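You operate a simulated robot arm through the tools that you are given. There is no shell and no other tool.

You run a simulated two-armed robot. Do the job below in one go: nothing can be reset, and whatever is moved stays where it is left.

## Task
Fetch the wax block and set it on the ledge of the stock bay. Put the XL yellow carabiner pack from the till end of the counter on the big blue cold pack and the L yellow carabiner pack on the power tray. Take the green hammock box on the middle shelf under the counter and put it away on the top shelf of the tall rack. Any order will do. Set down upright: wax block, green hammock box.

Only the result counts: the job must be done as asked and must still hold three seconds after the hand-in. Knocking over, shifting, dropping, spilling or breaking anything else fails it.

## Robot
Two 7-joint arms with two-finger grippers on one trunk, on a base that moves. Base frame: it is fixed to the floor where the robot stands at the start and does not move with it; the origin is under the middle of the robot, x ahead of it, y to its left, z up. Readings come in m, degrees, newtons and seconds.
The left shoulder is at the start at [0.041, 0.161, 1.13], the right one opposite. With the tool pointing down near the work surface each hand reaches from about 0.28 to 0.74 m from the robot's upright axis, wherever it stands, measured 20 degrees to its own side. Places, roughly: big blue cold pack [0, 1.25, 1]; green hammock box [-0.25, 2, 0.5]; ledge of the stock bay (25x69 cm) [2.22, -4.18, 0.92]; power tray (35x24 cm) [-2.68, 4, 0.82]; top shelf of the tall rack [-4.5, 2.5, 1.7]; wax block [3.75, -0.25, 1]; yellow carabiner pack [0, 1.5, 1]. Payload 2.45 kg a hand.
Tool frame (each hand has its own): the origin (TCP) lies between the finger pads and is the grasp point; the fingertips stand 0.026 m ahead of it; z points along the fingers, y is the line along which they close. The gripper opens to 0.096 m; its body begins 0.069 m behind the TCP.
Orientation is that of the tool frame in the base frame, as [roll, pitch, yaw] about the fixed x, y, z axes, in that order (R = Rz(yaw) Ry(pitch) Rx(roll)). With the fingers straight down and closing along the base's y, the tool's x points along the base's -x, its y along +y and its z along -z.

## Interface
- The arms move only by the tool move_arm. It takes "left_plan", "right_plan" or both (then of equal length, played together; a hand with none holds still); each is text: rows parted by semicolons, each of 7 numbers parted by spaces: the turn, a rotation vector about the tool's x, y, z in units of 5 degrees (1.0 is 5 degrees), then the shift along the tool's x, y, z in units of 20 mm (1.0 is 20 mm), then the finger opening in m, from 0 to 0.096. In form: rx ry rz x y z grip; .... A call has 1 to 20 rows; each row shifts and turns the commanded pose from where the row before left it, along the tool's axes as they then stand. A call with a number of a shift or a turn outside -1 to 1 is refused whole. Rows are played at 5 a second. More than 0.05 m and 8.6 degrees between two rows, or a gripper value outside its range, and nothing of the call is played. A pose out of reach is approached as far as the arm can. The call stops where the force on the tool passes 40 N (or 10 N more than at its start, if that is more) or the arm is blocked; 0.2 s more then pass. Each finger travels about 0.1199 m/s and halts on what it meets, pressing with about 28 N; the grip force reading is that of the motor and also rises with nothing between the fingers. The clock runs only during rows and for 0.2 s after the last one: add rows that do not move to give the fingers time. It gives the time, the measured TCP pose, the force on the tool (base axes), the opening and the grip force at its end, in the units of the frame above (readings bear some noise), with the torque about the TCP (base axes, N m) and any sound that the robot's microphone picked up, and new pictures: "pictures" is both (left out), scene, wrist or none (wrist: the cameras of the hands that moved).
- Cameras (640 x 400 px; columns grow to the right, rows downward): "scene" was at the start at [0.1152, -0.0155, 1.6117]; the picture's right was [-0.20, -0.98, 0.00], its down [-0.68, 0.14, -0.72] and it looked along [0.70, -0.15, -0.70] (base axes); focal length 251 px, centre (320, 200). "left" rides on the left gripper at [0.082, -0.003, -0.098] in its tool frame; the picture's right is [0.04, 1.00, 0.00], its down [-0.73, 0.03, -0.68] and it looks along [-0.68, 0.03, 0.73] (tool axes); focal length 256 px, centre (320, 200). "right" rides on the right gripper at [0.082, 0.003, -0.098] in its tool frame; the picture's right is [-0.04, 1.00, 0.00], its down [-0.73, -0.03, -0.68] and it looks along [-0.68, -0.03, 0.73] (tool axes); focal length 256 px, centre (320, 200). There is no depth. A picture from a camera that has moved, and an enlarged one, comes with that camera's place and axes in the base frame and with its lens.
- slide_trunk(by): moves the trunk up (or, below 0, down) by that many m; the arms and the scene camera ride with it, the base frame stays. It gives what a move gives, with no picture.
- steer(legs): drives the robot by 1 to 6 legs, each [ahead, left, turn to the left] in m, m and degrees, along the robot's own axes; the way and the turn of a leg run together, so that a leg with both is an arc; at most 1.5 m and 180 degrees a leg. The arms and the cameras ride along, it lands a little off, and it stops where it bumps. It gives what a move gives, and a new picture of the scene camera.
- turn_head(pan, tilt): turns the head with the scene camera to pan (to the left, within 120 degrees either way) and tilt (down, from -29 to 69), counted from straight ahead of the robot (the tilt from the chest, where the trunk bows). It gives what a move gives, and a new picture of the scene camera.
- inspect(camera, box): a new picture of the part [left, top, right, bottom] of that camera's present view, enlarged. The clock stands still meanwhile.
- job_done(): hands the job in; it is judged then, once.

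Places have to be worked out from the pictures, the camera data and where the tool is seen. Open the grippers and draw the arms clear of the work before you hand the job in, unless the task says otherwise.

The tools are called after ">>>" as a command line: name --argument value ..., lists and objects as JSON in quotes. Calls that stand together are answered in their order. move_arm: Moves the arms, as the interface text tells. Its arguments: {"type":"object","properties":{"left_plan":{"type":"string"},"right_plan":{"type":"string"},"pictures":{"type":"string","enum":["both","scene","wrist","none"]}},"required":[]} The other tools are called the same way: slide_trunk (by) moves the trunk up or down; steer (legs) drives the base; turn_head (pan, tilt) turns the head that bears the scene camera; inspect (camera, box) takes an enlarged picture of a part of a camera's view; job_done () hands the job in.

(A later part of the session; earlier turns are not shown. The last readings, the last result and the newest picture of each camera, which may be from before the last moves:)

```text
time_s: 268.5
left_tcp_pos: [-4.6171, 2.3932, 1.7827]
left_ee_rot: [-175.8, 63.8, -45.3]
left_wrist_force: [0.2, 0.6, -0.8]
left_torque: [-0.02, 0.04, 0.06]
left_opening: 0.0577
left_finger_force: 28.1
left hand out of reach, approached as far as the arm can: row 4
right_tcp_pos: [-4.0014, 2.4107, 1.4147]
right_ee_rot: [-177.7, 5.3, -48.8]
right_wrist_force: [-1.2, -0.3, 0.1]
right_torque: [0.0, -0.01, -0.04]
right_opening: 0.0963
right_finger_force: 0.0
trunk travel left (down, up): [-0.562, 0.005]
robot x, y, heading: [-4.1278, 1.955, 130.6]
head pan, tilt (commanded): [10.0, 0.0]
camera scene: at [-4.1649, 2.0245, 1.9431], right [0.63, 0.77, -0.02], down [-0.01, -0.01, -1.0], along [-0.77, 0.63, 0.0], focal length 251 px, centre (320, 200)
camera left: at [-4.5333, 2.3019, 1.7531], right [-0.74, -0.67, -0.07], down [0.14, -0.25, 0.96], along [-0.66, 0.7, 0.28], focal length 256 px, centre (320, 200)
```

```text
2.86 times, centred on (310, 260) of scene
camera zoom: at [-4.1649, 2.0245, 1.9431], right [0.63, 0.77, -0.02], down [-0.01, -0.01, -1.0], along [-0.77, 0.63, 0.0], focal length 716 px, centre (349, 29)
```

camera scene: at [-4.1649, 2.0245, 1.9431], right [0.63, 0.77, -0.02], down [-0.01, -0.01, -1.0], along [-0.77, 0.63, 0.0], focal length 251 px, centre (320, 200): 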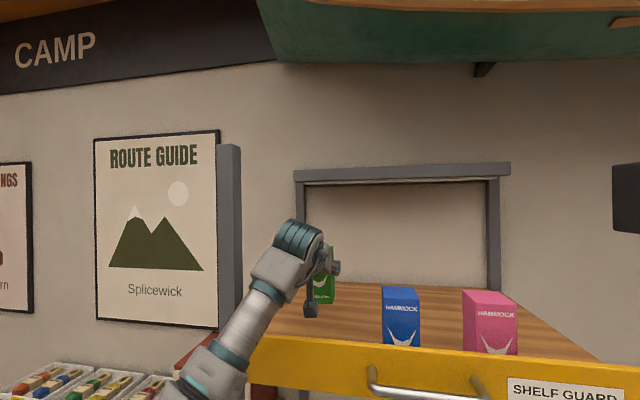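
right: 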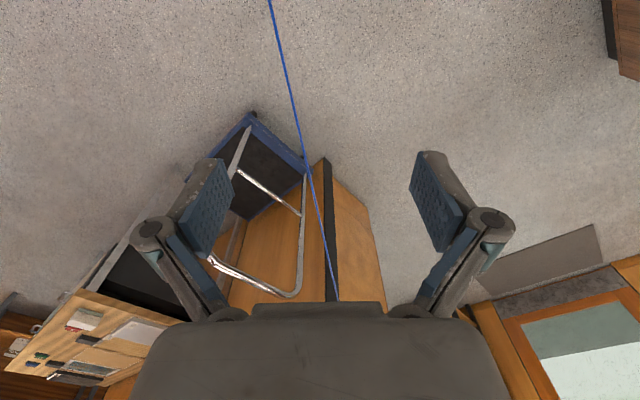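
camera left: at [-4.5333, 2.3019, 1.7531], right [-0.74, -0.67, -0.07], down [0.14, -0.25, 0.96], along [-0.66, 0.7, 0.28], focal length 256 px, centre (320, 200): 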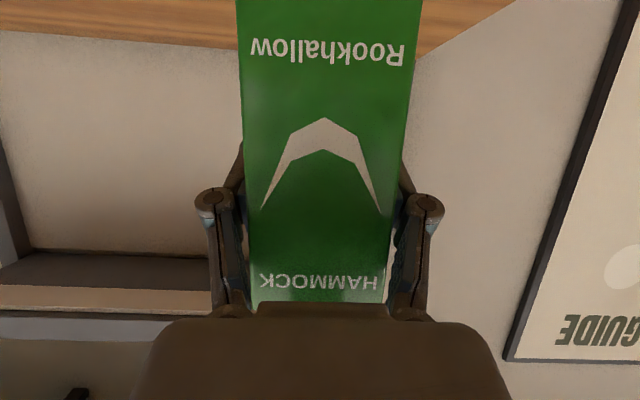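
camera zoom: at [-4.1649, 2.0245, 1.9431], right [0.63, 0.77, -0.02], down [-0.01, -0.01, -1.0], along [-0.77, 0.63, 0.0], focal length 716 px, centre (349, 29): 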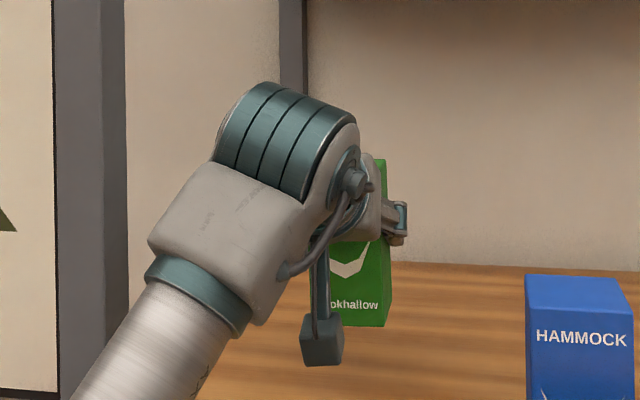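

The box is upright at the right spot (s 4.82, depth −1.953), bottom about 5 cm above the shelf, everything clear of guard and post. I lower it in small steps.

>>> move_arm --left_plan "0 0 0 0.449 0 0.221 0.04;0 0 0 0.449 0 0.221 0.04;0 0 0 0.449 0 0.221 0.04;0 0 0 0 0 0 0.04" --pictures "scene"

>>> inspect --camera "scene" --box '[220, 220, 400, 360]'

```text
time_s: 269.5
left_tcp_pos: [-4.6122, 2.3951, 1.7508]
left_ee_rot: [-176.1, 63.7, -45.4]
left_wrist_force: [0.0, -0.2, -1.3]
left_torque: [0.02, 0.05, 0.03]
left_opening: 0.0576
left_finger_force: 28.2
right_tcp_pos: [-3.9975, 2.4145, 1.4162]
right_ee_rot: [-177.8, 5.3, -48.8]
right_wrist_force: [0.0, 0.2, -0.3]
right_torque: [-0.01, -0.03, 0.03]
right_opening: 0.096
right_finger_force: 0.0
trunk travel left (down, up): [-0.562, 0.005]
robot x, y, heading: [-4.1288, 1.9534, 130.8]
head pan, tilt (commanded): [10.0, 0.0]
camera scene: at [-4.1631, 2.0264, 1.943], right [0.63, 0.77, -0.02], down [-0.01, -0.01, -1.0], along [-0.77, 0.63, 0.0], focal length 251 px, centre (320, 200)
```

scene: 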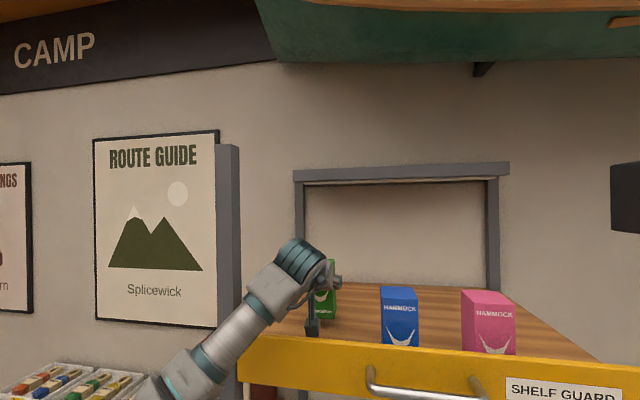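

```text
2.86 times, centred on (310, 290) of scene
camera zoom: at [-4.1631, 2.0264, 1.943], right [0.63, 0.77, -0.02], down [-0.01, -0.01, -1.0], along [-0.77, 0.63, 0.0], focal length 716 px, centre (349, -57)
```

zoom: 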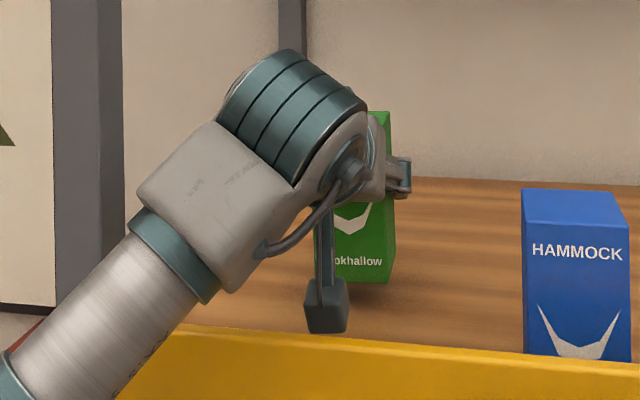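

No contact yet at z 1.751; the camera block is just behind the guard. I lower further in 4–5 mm steps.

>>> move_arm --left_plan "0 0 0 0.224 0 0.11 0.04;0 0 0 0.18 0 0.088 0.04;0 0 0 0 0 0 0.04" --pictures "none"

>>> move_arm --left_plan "0 0 0 0.18 0 0.088 0.04;0 0 0 0 0 0 0.04" --pictures "scene"

```text
time_s: 270.3
left_tcp_pos: [-4.6104, 2.3978, 1.7416]
left_ee_rot: [-176.3, 63.9, -45.9]
left_wrist_force: [0.9, 0.9, -2.0]
left_torque: [0.02, 0.06, 0.02]
left_opening: 0.0574
left_finger_force: 27.9
right_tcp_pos: [-3.997, 2.4153, 1.4148]
right_ee_rot: [-177.9, 5.3, -48.9]
right_wrist_force: [0.4, -1.0, -0.6]
right_torque: [0.05, -0.07, -0.02]
right_opening: 0.0959
right_finger_force: 0.1
trunk travel left (down, up): [-0.562, 0.005]
robot x, y, heading: [-4.1278, 1.9592, 130.6]
head pan, tilt (commanded): [10.0, 0.0]
```

```text
time_s: 271.1
left_tcp_pos: [-4.6362, 2.3698, 1.7384]
left_ee_rot: [-174.0, 63.9, -43.3]
left_wrist_force: [-0.4, 0.2, -2.0]
left_torque: [0.01, 0.0, -0.01]
left_opening: 0.0574
left_finger_force: 27.8
right_tcp_pos: [-4.0176, 2.3942, 1.4215]
right_ee_rot: [-176.7, 5.3, -48.5]
right_wrist_force: [-0.1, 0.4, 0.3]
right_torque: [0.0, 0.03, 0.01]
right_opening: 0.0958
right_finger_force: 0.0
trunk travel left (down, up): [-0.562, 0.005]
robot x, y, heading: [-4.1292, 1.9535, 130.8]
head pan, tilt (commanded): [10.0, 0.0]
stopped in row 2 (left hand): the arm was blocked; the commanded pose is now the measured one
camera scene: at [-4.2034, 1.9913, 1.9429], right [0.63, 0.77, 0.01], down [0.01, 0.0, -1.0], along [-0.77, 0.63, 0.0], focal length 251 px, centre (320, 200)
```

scene: 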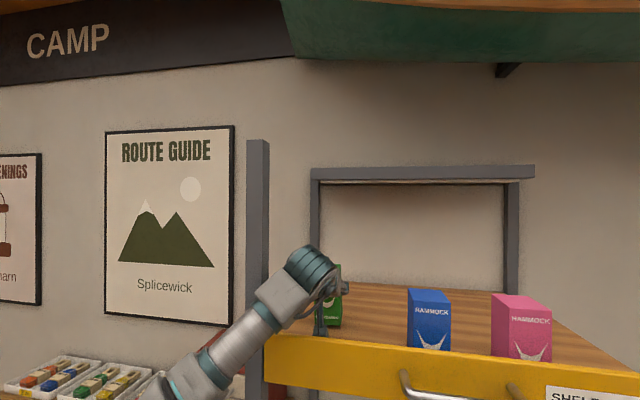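

Still no contact, but the body swayed left again by 1°. Nothing seems to touch; I hold still for two seconds to see where the lean settles before going on.

>>> move_arm --right_plan "0 0 0 0 0 0 0.096;0 0 0 0 0 0 0.096;0 0 0 0 0 0 0.096;0 0 0 0 0 0 0.096;0 0 0 0 0 0 0.096" --pictures "none"

>>> move_arm --right_plan "0 0 0 0 0 0 0.096;0 0 0 0 0 0 0.096;0 0 0 0 0 0 0.096;0 0 0 0 0 0 0.096;0 0 0 0 0 0 0.096" --pictures "none"

>>> move_arm --right_plan "0 0 0 0 0 0 0.096;0 0 0 0 0 0 0.096;0 0 0 0 0 0 0.096;0 0 0 0 0 0 0.096;0 0 0 0 0 0 0.096" --pictures "scene"

```text
time_s: 272.3
left_tcp_pos: [-4.6175, 2.3861, 1.7392]
left_ee_rot: [-175.6, 63.9, -44.9]
left_wrist_force: [0.2, 0.5, -1.5]
left_torque: [-0.01, 0.06, 0.07]
left_opening: 0.0576
left_finger_force: 28.2
right_tcp_pos: [-4.0036, 2.408, 1.4165]
right_ee_rot: [-177.5, 5.5, -48.7]
right_wrist_force: [-0.9, 0.3, -0.3]
right_torque: [0.04, 0.02, -0.05]
right_opening: 0.096
right_finger_force: 0.1
trunk travel left (down, up): [-0.562, 0.005]
robot x, y, heading: [-4.1309, 1.9574, 130.8]
head pan, tilt (commanded): [10.0, 0.0]
```

```text
time_s: 273.5
left_tcp_pos: [-4.6117, 2.3922, 1.7395]
left_ee_rot: [-176.3, 63.9, -45.7]
left_wrist_force: [2.4, 0.8, -1.7]
left_torque: [-0.03, 0.1, 0.12]
left_opening: 0.0573
left_finger_force: 28.1
right_tcp_pos: [-3.9969, 2.4106, 1.4141]
right_ee_rot: [-177.8, 5.4, -48.8]
right_wrist_force: [-0.5, -0.1, -0.4]
right_torque: [0.07, 0.0, -0.02]
right_opening: 0.0959
right_finger_force: 0.0
trunk travel left (down, up): [-0.562, 0.005]
robot x, y, heading: [-4.128, 1.9552, 131.0]
head pan, tilt (commanded): [10.0, 0.0]
```

```text
time_s: 274.7
left_tcp_pos: [-4.6262, 2.38, 1.7394]
left_ee_rot: [-174.8, 63.9, -44.1]
left_wrist_force: [0.5, 0.5, -1.6]
left_torque: [-0.01, 0.04, 0.04]
left_opening: 0.0574
left_finger_force: 27.7
right_tcp_pos: [-4.0086, 2.4018, 1.4182]
right_ee_rot: [-177.1, 5.2, -48.6]
right_wrist_force: [0.1, 0.1, 0.2]
right_torque: [-0.01, -0.01, -0.03]
right_opening: 0.0957
right_finger_force: 0.1
trunk travel left (down, up): [-0.562, 0.005]
robot x, y, heading: [-4.1316, 1.9549, 130.6]
head pan, tilt (commanded): [10.0, 0.0]
camera scene: at [-4.1739, 2.0173, 1.9431], right [0.63, 0.77, -0.01], down [-0.01, -0.01, -1.0], along [-0.77, 0.63, 0.0], focal length 251 px, centre (320, 200)
```

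scene: 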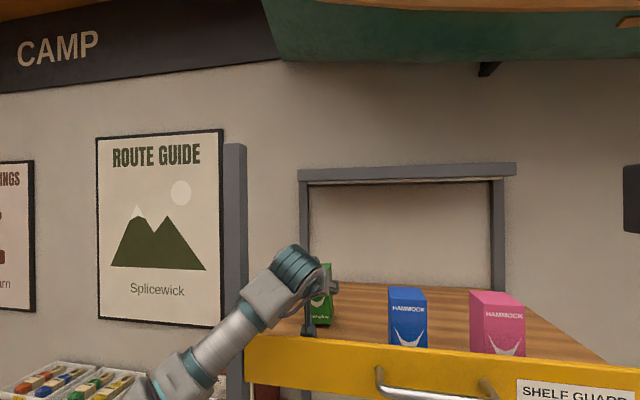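

It is a slow side-to-side oscillation of about ±1 cm at the hand. I wait some seconds for it to die down.

>>> move_arm --right_plan "0 0 0 0 0 0 0.096;0 0 0 0 0 0 0.096;0 0 0 0 0 0 0.096;0 0 0 0 0 0 0.096;0 0 0 0 0 0 0.096;0 0 0 0 0 0 0.096;0 0 0 0 0 0 0.096;0 0 0 0 0 0 0.096;0 0 0 0 0 0 0.096;0 0 0 0 0 0 0.096;0 0 0 0 0 0 0.096;0 0 0 0 0 0 0.096;0 0 0 0 0 0 0.096;0 0 0 0 0 0 0.096;0 0 0 0 0 0 0.096;0 0 0 0 0 0 0.096;0 0 0 0 0 0 0.096;0 0 0 0 0 0 0.096;0 0 0 0 0 0 0.096;0 0 0 0 0 0 0.096" --pictures "none"

>>> move_arm --right_plan "0 0 0 0 0 0 0.096;0 0 0 0 0 0 0.096;0 0 0 0 0 0 0.096" --pictures "none"

>>> move_arm --right_plan "0 0 0 0 0 0 0.096;0 0 0 0 0 0 0.096;0 0 0 0 0 0 0.096" --pictures "none"

>>> move_arm --right_plan "0 0 0 0 0 0 0.096;0 0 0 0 0 0 0.096;0 0 0 0 0 0 0.096" --pictures "none"

```text
time_s: 278.9
left_tcp_pos: [-4.6467, 2.3623, 1.7389]
left_ee_rot: [-173.2, 63.8, -42.4]
left_wrist_force: [-0.2, -0.1, -1.4]
left_torque: [-0.03, -0.04, -0.05]
left_opening: 0.0576
left_finger_force: 27.8
right_tcp_pos: [-4.0236, 2.3878, 1.4231]
right_ee_rot: [-176.3, 5.3, -48.4]
right_wrist_force: [0.8, -0.2, 0.6]
right_torque: [-0.04, 0.05, 0.0]
right_opening: 0.0963
right_finger_force: 0.1
trunk travel left (down, up): [-0.562, 0.005]
robot x, y, heading: [-4.1367, 1.9504, 130.7]
head pan, tilt (commanded): [10.0, 0.0]
```

```text
time_s: 279.7
left_tcp_pos: [-4.6161, 2.3888, 1.7407]
left_ee_rot: [-175.8, 63.9, -45.1]
left_wrist_force: [-0.2, 0.0, -2.6]
left_torque: [0.02, 0.05, 0.06]
left_opening: 0.0578
left_finger_force: 27.7
right_tcp_pos: [-3.9998, 2.4097, 1.4165]
right_ee_rot: [-177.6, 5.3, -48.6]
right_wrist_force: [0.6, -0.3, 0.0]
right_torque: [0.03, -0.02, 0.02]
right_opening: 0.0958
right_finger_force: 0.0
trunk travel left (down, up): [-0.562, 0.005]
robot x, y, heading: [-4.129, 1.956, 130.6]
head pan, tilt (commanded): [10.0, 0.0]
```

```text
time_s: 280.7
left_tcp_pos: [-4.6102, 2.3895, 1.7411]
left_ee_rot: [-175.8, 64.0, -45.0]
left_wrist_force: [0.6, 0.2, -1.8]
left_torque: [-0.01, 0.0, 0.03]
left_opening: 0.0578
left_finger_force: 28.0
right_tcp_pos: [-3.9958, 2.4077, 1.417]
right_ee_rot: [-177.7, 5.4, -48.7]
right_wrist_force: [-0.5, 0.8, -1.3]
right_torque: [0.01, -0.02, -0.01]
right_opening: 0.0962
right_finger_force: 0.0
trunk travel left (down, up): [-0.562, 0.005]
robot x, y, heading: [-4.1247, 1.9604, 130.7]
head pan, tilt (commanded): [10.0, 0.0]
stopped in row 3 (right hand): the arm was blocked; the commanded pose is now the measured one
```

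```text
time_s: 281.5
left_tcp_pos: [-4.6041, 2.3931, 1.7419]
left_ee_rot: [-176.3, 64.1, -45.7]
left_wrist_force: [0.4, 0.9, -2.0]
left_torque: [0.02, 0.04, 0.03]
left_opening: 0.0573
left_finger_force: 28.4
right_tcp_pos: [-3.9915, 2.4132, 1.4151]
right_ee_rot: [-178.0, 5.7, -48.8]
right_wrist_force: [-1.5, -0.2, 0.0]
right_torque: [0.03, -0.08, -0.03]
right_opening: 0.0959
right_finger_force: 0.1
trunk travel left (down, up): [-0.562, 0.005]
robot x, y, heading: [-4.1262, 1.9596, 130.6]
head pan, tilt (commanded): [10.0, 0.0]
```

The sway does not die out; it looks as if the weight sits near the edge of the base. I bring the right arm lower, outward and back as a counterweight, watching the lean.

>>> move_arm --right_plan "0 0 0 0.3 -0.5 1 0.096;0 0 0 0.3 -0.5 1 0.096;0 0 0 0.4 -0.7 1 0.096;0 0 0 0.4 -0.7 1 0.096;0 0 0 0.4 -0.8 1 0.096;0 0 0 0.4 -0.8 1 0.096;0 0 0 0.4 -0.8 1 0.096;0 0 0 0.4 -0.8 0.8 0.096;0 0 0 0.4 -0.8 0.8 0.096;0 0 0 0 0 0 0.096;0 0 0 0 0 0 0.096" --pictures "none"

>>> move_arm --right_plan "0 0 0 0 0 0 0.096;0 0 0 0 0 0 0.096;0 0 0 0 0 0 0.096;0 0 0 0 0 0 0.096" --pictures "none"

>>> move_arm --right_plan "0 0 0 0 0 0 0.096;0 0 0 0 0 0 0.096;0 0 0 0 0 0 0.096;0 0 0 0 0 0 0.096" --pictures "scene"

```text
time_s: 283.9
left_tcp_pos: [-4.6292, 2.3734, 1.7401]
left_ee_rot: [-174.2, 64.0, -43.6]
left_wrist_force: [-0.2, -0.5, -1.6]
left_torque: [-0.02, -0.01, -0.02]
left_opening: 0.0573
left_finger_force: 27.7
right_tcp_pos: [-3.9064, 2.4502, 1.2475]
right_ee_rot: [-176.9, 5.5, -48.5]
right_wrist_force: [-0.1, -0.3, 0.6]
right_torque: [0.01, -0.01, 0.0]
right_opening: 0.096
right_finger_force: 0.1
right hand out of reach, approached as far as the arm can: row 1, 2, 3
trunk travel left (down, up): [-0.562, 0.005]
robot x, y, heading: [-4.131, 1.9576, 130.7]
head pan, tilt (commanded): [10.0, 0.0]
```

```text
time_s: 284.9
left_tcp_pos: [-4.6271, 2.3753, 1.7412]
left_ee_rot: [-174.4, 63.9, -43.9]
left_wrist_force: [0.0, 0.1, -1.1]
left_torque: [0.0, 0.0, 0.01]
left_opening: 0.0575
left_finger_force: 27.5
right_tcp_pos: [-3.9038, 2.4524, 1.2467]
right_ee_rot: [-177.0, 5.4, -48.6]
right_wrist_force: [-0.3, 0.1, -0.2]
right_torque: [0.03, 0.03, 0.02]
right_opening: 0.096
right_finger_force: 0.0
trunk travel left (down, up): [-0.562, 0.005]
robot x, y, heading: [-4.1289, 1.9558, 130.4]
head pan, tilt (commanded): [10.0, 0.0]
```

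```text
time_s: 285.9
left_tcp_pos: [-4.6242, 2.3775, 1.7396]
left_ee_rot: [-174.6, 63.9, -44.1]
left_wrist_force: [-0.1, -0.5, -1.9]
left_torque: [-0.01, -0.01, -0.02]
left_opening: 0.0574
left_finger_force: 28.0
right_tcp_pos: [-3.9021, 2.4537, 1.2456]
right_ee_rot: [-177.0, 5.6, -48.6]
right_wrist_force: [0.1, -0.1, 0.0]
right_torque: [-0.01, 0.03, 0.0]
right_opening: 0.0958
right_finger_force: 0.1
trunk travel left (down, up): [-0.562, 0.005]
robot x, y, heading: [-4.1305, 1.9571, 130.7]
head pan, tilt (commanded): [10.0, 0.0]
camera scene: at [-4.1722, 2.0177, 1.9431], right [0.63, 0.77, -0.01], down [-0.01, -0.01, -1.0], along [-0.77, 0.63, 0.0], focal length 251 px, centre (320, 200)
```

scene: 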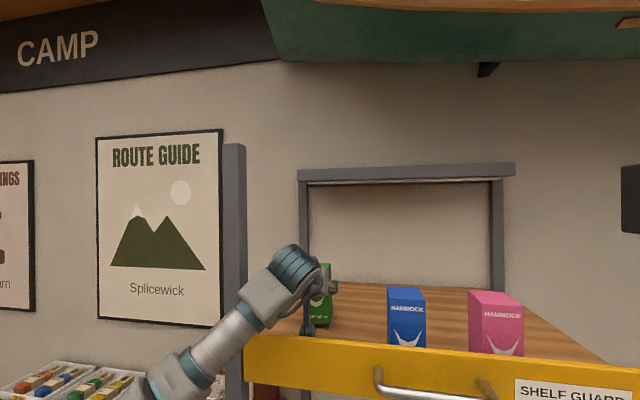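

Much steadier now. I lower further in 3–4 mm steps until the box touches the shelf.

>>> move_arm --left_plan "0 0 0 0.18 0 0.088 0.04;0 0 0 0.13 0 0.066 0.04;0 0 0 0 0 0 0.04" --pictures "none"

>>> inspect --camera "scene" --box '[220, 220, 400, 360]'

```text
time_s: 286.9
left_tcp_pos: [-4.6225, 2.3746, 1.7357]
left_ee_rot: [-174.4, 64.0, -44.0]
left_wrist_force: [-0.7, 0.7, -1.8]
left_torque: [0.03, -0.02, -0.02]
left_opening: 0.0578
left_finger_force: 27.8
right_tcp_pos: [-3.9, 2.4522, 1.2469]
right_ee_rot: [-176.8, 5.6, -48.7]
right_wrist_force: [-0.2, -0.2, -0.3]
right_torque: [0.01, -0.01, 0.03]
right_opening: 0.0962
right_finger_force: 0.1
trunk travel left (down, up): [-0.562, 0.005]
robot x, y, heading: [-4.1236, 1.9615, 130.6]
head pan, tilt (commanded): [10.0, 0.0]
stopped in row 3 (left hand): the arm was blocked; the commanded pose is now the measured one
```

```text
2.86 times, centred on (310, 290) of scene
camera zoom: at [-4.1698, 2.0191, 1.9431], right [0.63, 0.77, -0.01], down [-0.01, -0.01, -1.0], along [-0.77, 0.63, 0.0], focal length 716 px, centre (349, -57)
```

zoom: 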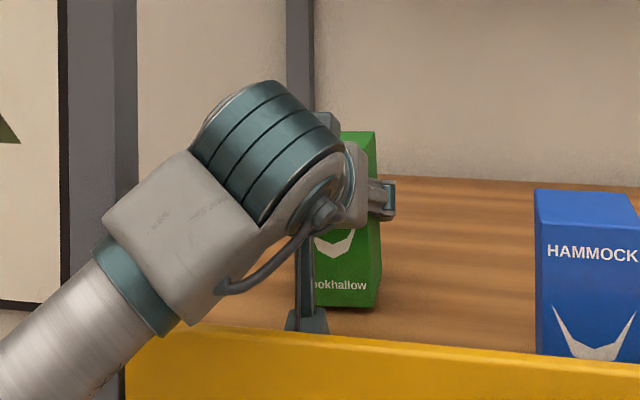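

>>> move_arm --left_plan "0 0 0 0.18 0 0.088 0.04;0 0 0 0.09 0 0.044 0.04" --pictures "none"

>>> move_arm --left_plan "0 0 0 0.18 0 0.088 0.04;0 0 0 0.09 0 0.044 0.04" --pictures "scene"

```text
time_s: 287.5
left_tcp_pos: [-4.6123, 2.3803, 1.7302]
left_ee_rot: [-175.0, 64.3, -44.6]
left_wrist_force: [-2.2, -2.2, 9.2]
left_torque: [-0.17, 0.69, 0.17]
left_opening: 0.0576
left_finger_force: 28.4
right_tcp_pos: [-3.8928, 2.4553, 1.2457]
right_ee_rot: [-177.1, 5.6, -48.9]
right_wrist_force: [0.5, -0.5, -0.2]
right_torque: [0.03, 0.02, 0.0]
right_opening: 0.0961
right_finger_force: 0.0
trunk travel left (down, up): [-0.562, 0.005]
robot x, y, heading: [-4.1264, 1.9627, 130.6]
head pan, tilt (commanded): [10.0, 0.0]
```

```text
time_s: 288.1
left_tcp_pos: [-4.623, 2.3693, 1.7262]
left_ee_rot: [-173.8, 64.4, -43.7]
left_wrist_force: [7.0, 6.3, 24.7]
left_torque: [0.29, 0.34, -0.21]
left_opening: 0.0578
left_finger_force: 28.6
right_tcp_pos: [-3.9021, 2.4476, 1.2502]
right_ee_rot: [-176.7, 5.9, -48.8]
right_wrist_force: [0.1, -0.4, -0.2]
right_torque: [0.0, -0.02, -0.01]
right_opening: 0.0959
right_finger_force: 0.1
trunk travel left (down, up): [-0.562, 0.005]
robot x, y, heading: [-4.1263, 1.9572, 130.5]
head pan, tilt (commanded): [10.0, 0.0]
camera scene: at [-4.1756, 2.0043, 1.9437], right [0.63, 0.77, 0.0], down [0.0, 0.0, -1.0], along [-0.77, 0.63, 0.0], focal length 251 px, centre (320, 200)
```

scene: 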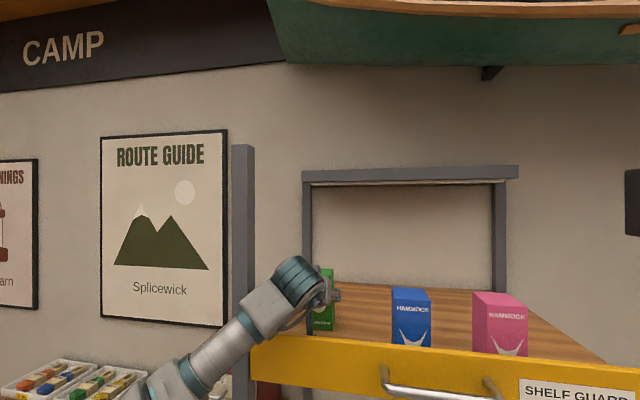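

The box touches the shelf (25 N, resting on its left bottom edge). I ease off a little before opening so nothing jumps.

>>> move_arm --left_plan "0 0 0 -0.12 0 -0.058 0.04;0 0 0 -0.08 0 -0.04 0.04;0 0 0 0 0 0 0.04" --pictures "wrist"

```text
time_s: 288.9
left_tcp_pos: [-4.6214, 2.3767, 1.7242]
left_ee_rot: [-174.7, 63.9, -44.3]
left_wrist_force: [-0.9, 0.5, 1.1]
left_torque: [0.01, 0.15, 0.0]
left_opening: 0.0577
left_finger_force: 27.9
right_tcp_pos: [-3.9, 2.4532, 1.2474]
right_ee_rot: [-176.9, 5.5, -48.8]
right_wrist_force: [0.1, -0.5, 0.2]
right_torque: [0.03, 0.0, 0.0]
right_opening: 0.0959
right_finger_force: 0.1
trunk travel left (down, up): [-0.562, 0.005]
robot x, y, heading: [-4.1246, 1.9586, 130.6]
head pan, tilt (commanded): [10.0, 0.0]
camera left: at [-4.5368, 2.2871, 1.6953], right [-0.74, -0.67, -0.08], down [0.14, -0.26, 0.95], along [-0.66, 0.7, 0.29], focal length 256 px, centre (320, 200)
```

left: 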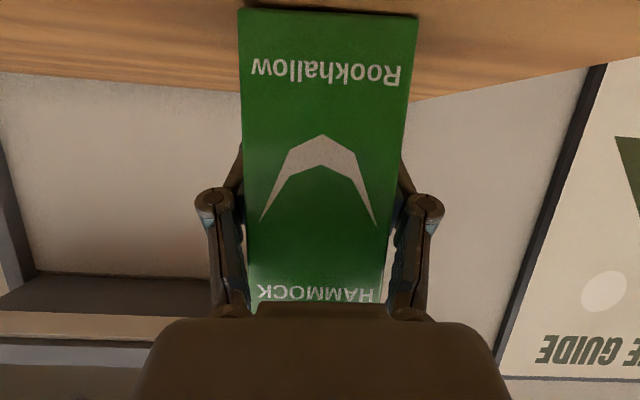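

The load is nearly off (1 N) and the box rests on the shelf. I open the fingers and look.

>>> move_arm --left_plan "0 0 0 0 0 0 0.07;0 0 0 0 0 0 0.096" --pictures "wrist"

```text
time_s: 289.5
left_tcp_pos: [-4.6208, 2.3769, 1.7271]
left_ee_rot: [-174.5, 64.1, -44.2]
left_wrist_force: [-1.0, -0.2, 0.4]
left_torque: [-0.02, 0.0, 0.02]
left_opening: 0.0959
left_finger_force: 0.0
right_tcp_pos: [-3.8989, 2.453, 1.2467]
right_ee_rot: [-176.9, 5.7, -48.8]
right_wrist_force: [-0.5, -0.6, 0.6]
right_torque: [-0.01, 0.01, 0.0]
right_opening: 0.0961
right_finger_force: 0.0
trunk travel left (down, up): [-0.562, 0.005]
robot x, y, heading: [-4.1241, 1.9584, 130.7]
head pan, tilt (commanded): [10.0, 0.0]
camera left: at [-4.5364, 2.286, 1.6968], right [-0.74, -0.67, -0.08], down [0.14, -0.27, 0.95], along [-0.66, 0.7, 0.29], focal length 256 px, centre (320, 200)
```

left: 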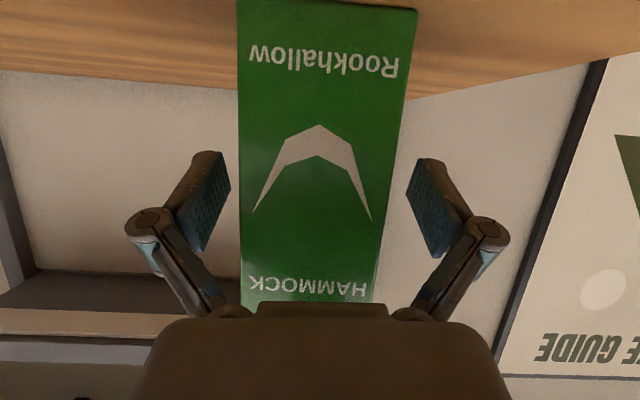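

The box stands free and nearly centred between the open fingers. I raise straight up 4 cm first.

>>> move_arm --left_plan "0 0 0 -0.9 0 -0.437 0.096;0 0 0 -0.9 0 -0.437 0.096" --pictures "wrist"

```text
time_s: 290.1
left_tcp_pos: [-4.6209, 2.3764, 1.7684]
left_ee_rot: [-174.6, 64.1, -44.3]
left_wrist_force: [0.4, -0.4, -0.2]
left_torque: [0.0, -0.05, 0.02]
left_opening: 0.096
left_finger_force: 0.1
right_tcp_pos: [-3.8997, 2.4535, 1.2475]
right_ee_rot: [-176.9, 5.6, -48.9]
right_wrist_force: [0.5, -0.9, 0.3]
right_torque: [-0.02, -0.03, 0.0]
right_opening: 0.0962
right_finger_force: 0.1
trunk travel left (down, up): [-0.562, 0.005]
robot x, y, heading: [-4.1213, 1.9572, 130.7]
head pan, tilt (commanded): [10.0, 0.0]
camera left: at [-4.5357, 2.2849, 1.738], right [-0.74, -0.67, -0.08], down [0.14, -0.27, 0.95], along [-0.66, 0.7, 0.29], focal length 256 px, centre (320, 200)
```

left: 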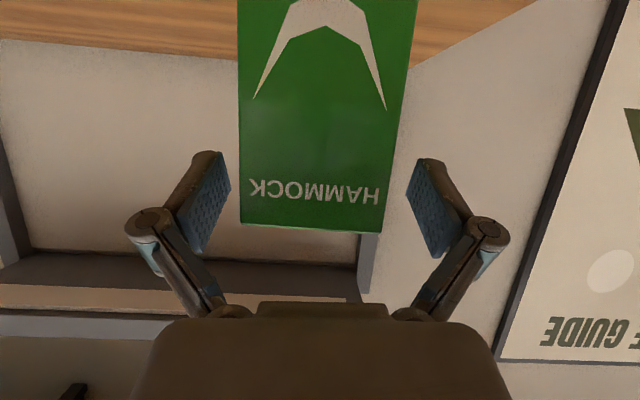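

The box stays put; I rise further.

>>> move_arm --left_plan "0 0 0 -0.9 0 -0.437 0.096;0 0 0 -0.45 0 -0.22 0.096" --pictures "wrist"

```text
time_s: 290.7
left_tcp_pos: [-4.622, 2.3724, 1.7939]
left_ee_rot: [-174.6, 64.1, -44.3]
left_wrist_force: [0.1, 0.2, 0.7]
left_torque: [-0.01, 0.06, 0.01]
left_opening: 0.096
left_finger_force: 0.1
left hand out of reach, approached as far as the arm can: row 2
right_tcp_pos: [-3.8985, 2.4526, 1.2482]
right_ee_rot: [-176.9, 5.7, -48.8]
right_wrist_force: [-0.7, -0.8, 0.3]
right_torque: [-0.02, -0.02, 0.03]
right_opening: 0.0962
right_finger_force: 0.1
trunk travel left (down, up): [-0.562, 0.005]
robot x, y, heading: [-4.1269, 1.9612, 130.6]
head pan, tilt (commanded): [10.0, 0.0]
camera left: at [-4.5365, 2.2819, 1.7635], right [-0.74, -0.67, -0.08], down [0.14, -0.27, 0.95], along [-0.66, 0.7, 0.29], focal length 256 px, centre (320, 200)
```

left: 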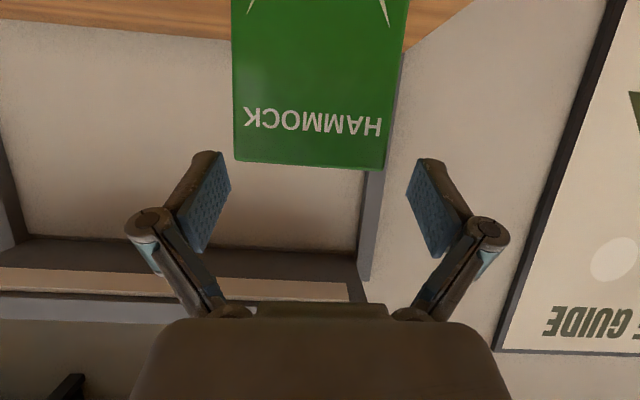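

The fingers are level with the box top and the camera above the guard. I withdraw back and up with the arm.

>>> move_arm --left_plan "0 0 0 -0.194 0 -0.981 0.096;0 0 0 -0.194 0 -0.981 0.096;0 0 0 -0.194 0 -0.981 0.096;0 0 0 -0.194 0 -0.981 0.096;0 0 0 -0.194 0 -0.981 0.096;0 0 0 0 0 0 0.096" --pictures "both"

```text
time_s: 292.1
left_tcp_pos: [-4.5741, 2.3099, 1.8537]
left_ee_rot: [-174.4, 64.0, -44.1]
left_wrist_force: [-0.6, 0.5, -0.3]
left_torque: [-0.01, 0.02, -0.02]
left_opening: 0.0961
left_finger_force: 0.1
right_tcp_pos: [-3.8996, 2.453, 1.2484]
right_ee_rot: [-177.0, 5.6, -48.8]
right_wrist_force: [0.2, 1.4, -0.9]
right_torque: [0.02, 0.01, -0.01]
right_opening: 0.0957
right_finger_force: 0.0
trunk travel left (down, up): [-0.562, 0.005]
robot x, y, heading: [-4.1266, 1.9601, 130.9]
head pan, tilt (commanded): [10.0, 0.0]
camera scene: at [-4.1794, 2.0085, 1.9432], right [0.63, 0.77, 0.0], down [0.0, 0.0, -1.0], along [-0.77, 0.63, 0.0], focal length 251 px, centre (320, 200)
camera left: at [-4.4882, 2.2187, 1.8229], right [-0.74, -0.67, -0.08], down [0.14, -0.27, 0.95], along [-0.66, 0.7, 0.29], focal length 256 px, centre (320, 200)
```

scene: 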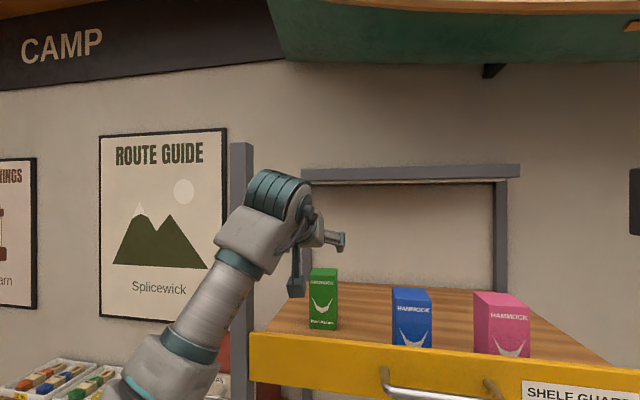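
left: 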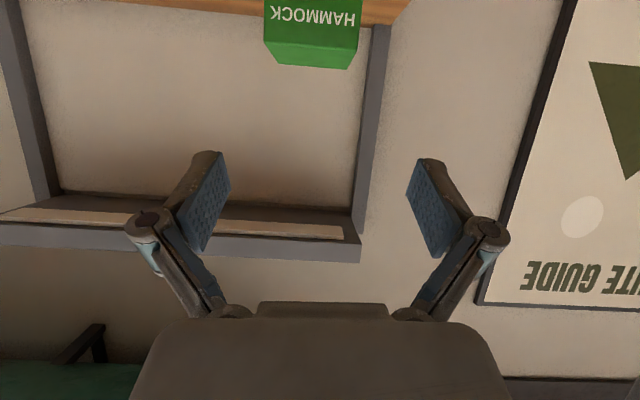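

The green hammock box stands upright on the top shelf beside the blue one. I back away from the rack with the arm still high.

>>> steer --legs '[[-0.5, 0, 0]]'

>>> inspect --camera "scene" --box '[240, 170, 480, 320]'

```text
time_s: 295.1
left_tcp_pos: [-4.248, 1.9327, 1.8511]
left_ee_rot: [-174.6, 63.9, -44.3]
left_wrist_force: [0.1, -0.1, 0.6]
left_torque: [0.0, -0.02, 0.0]
left_opening: 0.096
left_finger_force: 0.0
right_tcp_pos: [-3.5731, 2.0748, 1.2458]
right_ee_rot: [-176.9, 5.3, -48.9]
right_wrist_force: [0.1, -1.2, -0.3]
right_torque: [0.0, 0.0, -0.01]
right_opening: 0.096
right_finger_force: 0.1
trunk travel left (down, up): [-0.562, 0.005]
robot x, y, heading: [-3.7997, 1.5804, 130.7]
head pan, tilt (commanded): [10.0, 0.0]
camera scene: at [-3.8553, 1.6318, 1.943], right [0.63, 0.77, 0.0], down [0.0, -0.01, -1.0], along [-0.77, 0.63, 0.0], focal length 251 px, centre (320, 200)
```

scene: 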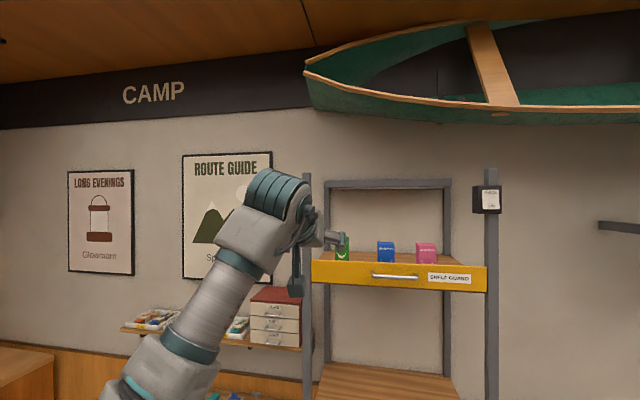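

```text
2.67 times, centred on (360, 245) of scene
camera zoom: at [-3.8553, 1.6318, 1.943], right [0.63, 0.77, 0.0], down [0.0, -0.01, -1.0], along [-0.77, 0.63, 0.0], focal length 669 px, centre (213, 80)
```

zoom: 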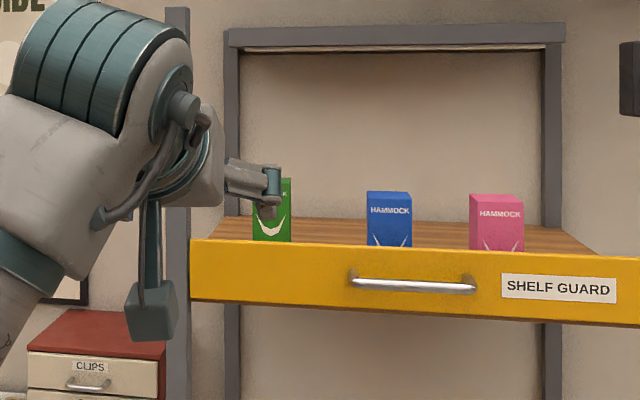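

All clear. I lower the trunk and bring both arms back to compact poses.

>>> slide_trunk --by -0.2

>>> move_arm --left_plan "0 0 0 0.9 0 0.436 0.096;0 0 0 0.9 0 0.436 0.096;0 0 0 0.9 0 0.436 0.096;0 0 0 0.9 0 0.436 0.096;0 0 0 0.9 0 0.436 0.096;0 0 0 0.9 0 0.436 0.096;0 0 0 0.9 0 0.436 0.096;0 0 0 0.9 0 0.436 0.096;0 0 0 0.9 0 0.436 0.096;0 0 0 0.9 0 0.436 0.096;0 0 0 0.9 0 0.436 0.096;0 0 0 0.9 0 0.436 0.096;0 0 0 0.9 0 0.436 0.096;0 0 0 0.9 0 0.436 0.096;0 0 0 0.9 0 0.436 0.096;0 0 0 0.9 0 0.436 0.096" --right_plan "0 0 0 -0.3 1 0 0.096;0 0 0 -0.3 1 0 0.096;0 0 0 -0.3 1 0 0.096;0 0 0 -0.3 1 0 0.096;0 0 0 -0.3 1 0 0.096;0 0 0 -0.3 1 0 0.096;0 0 0 -0.3 1 0 0.096;0 0 0 -0.3 1 0 0.096;0 0 0 0 0 0 0.096;0 0 0 0 0 0 0.096;0 0 0 0 0 0 0.096;0 0 0 0 0 0 0.096;0 0 0 0 0 0 0.096;0 0 0 0 0 0 0.096;0 0 0 0 0 0 0.096;0 0 0 0 0 0 0.096" --pictures "scene"

```text
time_s: 297.2
left_tcp_pos: [-4.2463, 1.9255, 1.6554]
left_ee_rot: [-174.2, 64.1, -44.0]
left_wrist_force: [0.0, -0.3, -0.3]
left_torque: [0.02, 0.01, 0.02]
left_opening: 0.0961
left_finger_force: 0.0
right_tcp_pos: [-3.5723, 2.0689, 1.0487]
right_ee_rot: [-176.8, 5.7, -48.8]
right_wrist_force: [0.0, 0.2, 0.0]
right_torque: [-0.01, -0.02, 0.02]
right_opening: 0.0959
right_finger_force: 0.1
trunk travel left (down, up): [-0.362, 0.205]
robot x, y, heading: [-3.7966, 1.5771, 130.4]
head pan, tilt (commanded): [10.0, 0.0]
```

```text
time_s: 300.6
left_tcp_pos: [-4.2364, 1.9347, 1.3329]
left_ee_rot: [-174.2, 64.2, -44.0]
left_wrist_force: [-0.8, 0.1, -0.1]
left_torque: [0.0, 0.0, 0.02]
left_opening: 0.0963
left_finger_force: 0.2
right_tcp_pos: [-3.7288, 2.0172, 1.0474]
right_ee_rot: [-176.9, 5.4, -48.9]
right_wrist_force: [0.1, 0.4, -0.1]
right_torque: [0.01, 0.0, 0.0]
right_opening: 0.0961
right_finger_force: 0.1
right hand out of reach, approached as far as the arm can: row 5, 6, 7
trunk travel left (down, up): [-0.362, 0.205]
robot x, y, heading: [-3.7998, 1.5788, 130.6]
head pan, tilt (commanded): [10.0, 0.0]
camera scene: at [-3.8712, 1.6449, 1.7434], right [0.63, 0.77, 0.0], down [0.0, 0.0, -1.0], along [-0.77, 0.63, 0.0], focal length 251 px, centre (320, 200)
```

scene: 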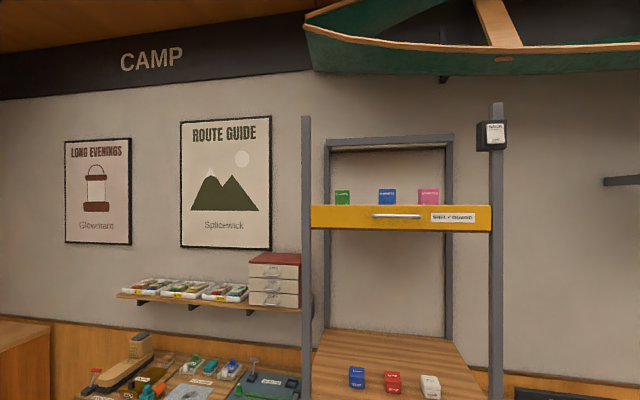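

All three hammock boxes stand in a row on the shelf. I swing the left tool back to point down.

>>> move_arm --left_plan "0 1 0 0.7 0 0 0.096;0 1 0 0.7 0 0 0.096;0 1 0 0.7 0 0 0.096;0 1 0 0.7 0 0 0.096;0 1 0 0.7 0 0 0.096;0 1 0 0.7 0 0 0.096;0 1 0 0.7 0 0 0.096;0 1 0 0.7 0 0 0.096;0 1 0 0.7 0 0 0.096;0 1 0 0.7 0 0 0.096;0 1 0 0.7 0 0 0.096;0 1 0 0.7 0 0 0.096;0 0.8 0 0.5 0 0 0.096;0 0 0 0 0 0 0.096" --pictures "none"

>>> turn_head --pan 90 --tilt 30

```text
time_s: 303.6
left_tcp_pos: [-4.1422, 1.8329, 1.2378]
left_ee_rot: [-177.5, 0.2, -49.2]
left_wrist_force: [0.3, -0.2, 0.4]
left_torque: [0.01, 0.0, -0.01]
left_opening: 0.0963
left_finger_force: 0.1
right_tcp_pos: [-3.729, 2.0176, 1.0481]
right_ee_rot: [-176.8, 5.5, -48.9]
right_wrist_force: [-0.3, 0.3, -0.1]
right_torque: [0.05, -0.02, 0.03]
right_opening: 0.0958
right_finger_force: 0.1
trunk travel left (down, up): [-0.362, 0.205]
robot x, y, heading: [-3.7981, 1.577, 130.5]
head pan, tilt (commanded): [10.0, 0.0]
```

```text
time_s: 305.1
left_tcp_pos: [-4.1422, 1.8339, 1.2368]
left_ee_rot: [-177.4, 0.2, -49.1]
left_wrist_force: [-0.2, -0.2, -0.1]
left_torque: [-0.01, 0.0, -0.01]
left_opening: 0.0961
left_finger_force: 0.1
right_tcp_pos: [-3.7282, 2.0191, 1.0483]
right_ee_rot: [-176.9, 5.6, -48.9]
right_wrist_force: [-1.0, 0.5, -0.1]
right_torque: [0.0, -0.01, -0.03]
right_opening: 0.096
right_finger_force: 0.0
trunk travel left (down, up): [-0.362, 0.205]
robot x, y, heading: [-3.7929, 1.577, 130.7]
head pan, tilt (commanded): [90.0, 30.0]
camera scene: at [-3.8696, 1.5286, 1.6956], right [-0.65, 0.76, 0.0], down [0.38, 0.32, -0.87], along [-0.66, -0.56, -0.5], focal length 251 px, centre (320, 200)
```

scene: 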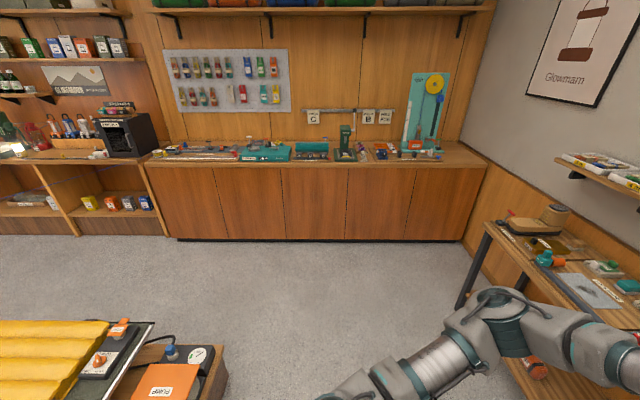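

Now for the wax block. I go right past the pedestal's end, turn to face the counter side, and travel along the passage toward the window table.

>>> steer --legs '[[0, -1.3, 0], [0, 0, -90], [0.64, 0, 0]]'

>>> turn_head --pan -75 --tilt 30

```text
time_s: 318.6
left_tcp_pos: [-2.0739, 3.1668, 1.238]
left_ee_rot: [-177.6, 0.1, -139.2]
left_wrist_force: [0.0, -0.4, 0.9]
left_torque: [0.02, -0.01, 0.02]
left_opening: 0.096
left_finger_force: 0.1
right_tcp_pos: [-1.891, 2.752, 1.048]
right_ee_rot: [-177.0, 5.4, -138.9]
right_wrist_force: [-0.1, 0.4, 0.1]
right_torque: [0.03, -0.02, 0.03]
right_opening: 0.0961
right_finger_force: 0.1
trunk travel left (down, up): [-0.362, 0.205]
robot x, y, heading: [-2.33, 2.824, 40.7]
head pan, tilt (commanded): [90.0, 30.0]
camera scene: at [-2.382, 2.8951, 1.6957], right [0.76, 0.65, 0.0], down [0.32, -0.38, -0.87], along [-0.57, 0.66, -0.5], focal length 251 px, centre (320, 200)
```

scene: 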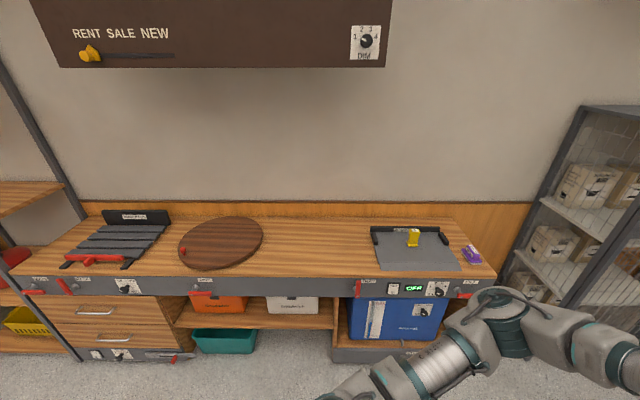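

```text
time_s: 321.1
left_tcp_pos: [-2.0765, 3.1677, 1.238]
left_ee_rot: [-177.4, 0.4, -139.2]
left_wrist_force: [-0.6, -0.1, 0.4]
left_torque: [0.01, 0.03, -0.03]
left_opening: 0.0959
left_finger_force: 0.0
right_tcp_pos: [-1.8928, 2.7535, 1.0495]
right_ee_rot: [-176.8, 5.6, -138.9]
right_wrist_force: [0.0, -0.3, 0.8]
right_torque: [-0.03, 0.02, 0.04]
right_opening: 0.0961
right_finger_force: 0.1
trunk travel left (down, up): [-0.362, 0.205]
robot x, y, heading: [-2.3319, 2.8218, 40.4]
head pan, tilt (commanded): [-75.0, 30.0]
camera scene: at [-2.249, 2.7773, 1.6952], right [-0.57, -0.82, 0.0], down [-0.42, 0.28, -0.86], along [0.71, -0.49, -0.5], focal length 251 px, centre (320, 200)
```

scene: 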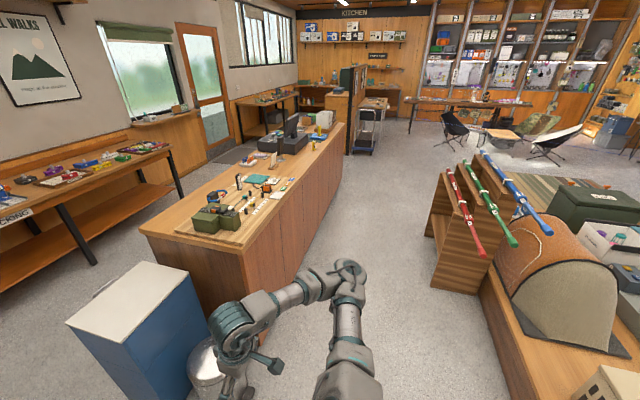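

L still stands on the power tray. The passage to the right is clear; I travel along it 2.8 m.

>>> steer --legs '[[0.04, -1.4, 0], [0, -1.4, 0]]'

>>> turn_head --pan -70 --tilt 30

```text
time_s: 334.6
left_tcp_pos: [-0.2218, 1.0886, 1.2371]
left_ee_rot: [-177.5, 0.4, -138.2]
left_wrist_force: [-0.1, 0.5, 0.1]
left_torque: [0.02, -0.01, 0.03]
left_opening: 0.0961
left_finger_force: 0.1
right_tcp_pos: [-0.0294, 0.6787, 1.0514]
right_ee_rot: [-176.6, 5.6, -137.8]
right_wrist_force: [0.8, -0.9, 0.3]
right_torque: [0.01, -0.03, 0.0]
right_opening: 0.096
right_finger_force: 0.0
trunk travel left (down, up): [-0.362, 0.205]
robot x, y, heading: [-0.4652, 0.7388, 41.7]
head pan, tilt (commanded): [-75.0, 30.0]
camera scene: at [-0.3883, 0.6974, 1.6955], right [-0.55, -0.84, 0.0], down [-0.42, 0.27, -0.87], along [0.72, -0.48, -0.5], focal length 251 px, centre (320, 200)
```

scene: 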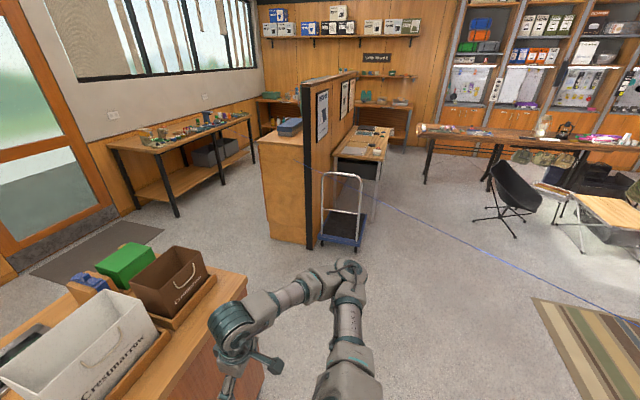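

```text
time_s: 335.3
left_tcp_pos: [-0.2244, 1.0874, 1.2384]
left_ee_rot: [-177.4, 0.4, -138.2]
left_wrist_force: [-0.2, -1.0, 0.2]
left_torque: [0.01, -0.01, 0.01]
left_opening: 0.0959
left_finger_force: 0.2
right_tcp_pos: [-0.0326, 0.679, 1.0515]
right_ee_rot: [-176.7, 5.8, -137.8]
right_wrist_force: [0.0, 0.7, -0.9]
right_torque: [-0.05, 0.02, -0.01]
right_opening: 0.0962
right_finger_force: 0.0
trunk travel left (down, up): [-0.362, 0.205]
robot x, y, heading: [-0.4681, 0.7423, 41.4]
head pan, tilt (commanded): [-70.0, 30.0]
camera scene: at [-0.3834, 0.7042, 1.6953], right [-0.48, -0.88, 0.0], down [-0.44, 0.24, -0.87], along [0.76, -0.41, -0.5], focal length 251 px, centre (320, 200)
```

scene: 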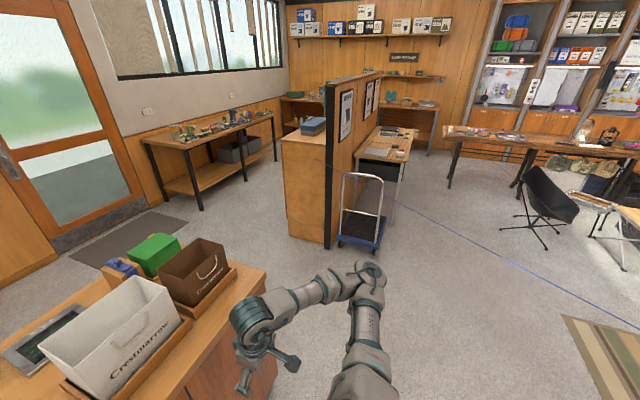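

I can see the wax table, the cabinet with the partition, and the ledge's bay in the far wall. I move right to the middle of the gap between counter end and cabinet, then ahead.

>>> steer --legs '[[0, -1.3, -1]]'

>>> turn_head --pan 0 --tilt 45

```text
time_s: 341.9
left_tcp_pos: [0.6372, 0.1011, 1.2392]
left_ee_rot: [-177.3, 0.4, -139.3]
left_wrist_force: [0.1, 0.2, 0.7]
left_torque: [-0.05, 0.02, -0.02]
left_opening: 0.0961
left_finger_force: 0.0
right_tcp_pos: [0.8222, -0.3132, 1.0518]
right_ee_rot: [-176.7, 5.8, -139.0]
right_wrist_force: [-0.6, 0.7, 0.2]
right_torque: [-0.07, 0.02, 0.0]
right_opening: 0.096
right_finger_force: 0.1
trunk travel left (down, up): [-0.362, 0.205]
robot x, y, heading: [0.3877, -0.2424, 40.7]
head pan, tilt (commanded): [-70.0, 30.0]
camera scene: at [0.4706, -0.2796, 1.6955], right [-0.49, -0.87, 0.0], down [-0.44, 0.24, -0.87], along [0.75, -0.43, -0.5], focal length 251 px, centre (320, 200)
```

scene: 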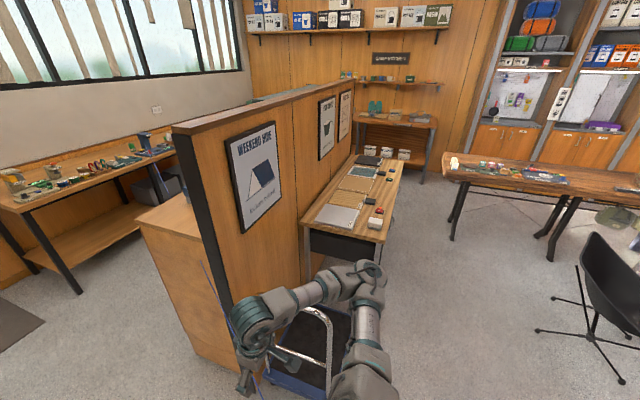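

```text
time_s: 343.3
left_tcp_pos: [0.6387, 0.095, 1.2413]
left_ee_rot: [-177.5, 0.6, -139.3]
left_wrist_force: [-0.2, 0.2, -0.4]
left_torque: [0.0, -0.01, 0.01]
left_opening: 0.0961
left_finger_force: 0.1
right_tcp_pos: [0.824, -0.3168, 1.0499]
right_ee_rot: [-176.8, 5.9, -138.9]
right_wrist_force: [-0.5, -0.8, 0.2]
right_torque: [0.03, 0.01, 0.0]
right_opening: 0.0958
right_finger_force: 0.0
trunk travel left (down, up): [-0.362, 0.205]
robot x, y, heading: [0.3854, -0.2455, 40.7]
head pan, tilt (commanded): [0.0, 45.0]
camera scene: at [0.4579, -0.1874, 1.6726], right [0.65, -0.76, 0.0], down [-0.54, -0.46, -0.71], along [0.54, 0.46, -0.71], focal length 251 px, centre (320, 200)
```

scene: 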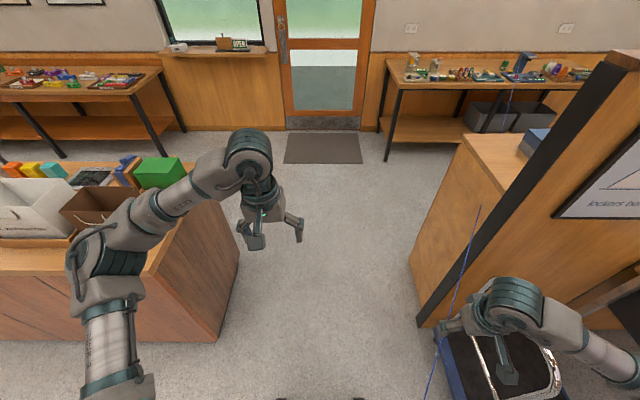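

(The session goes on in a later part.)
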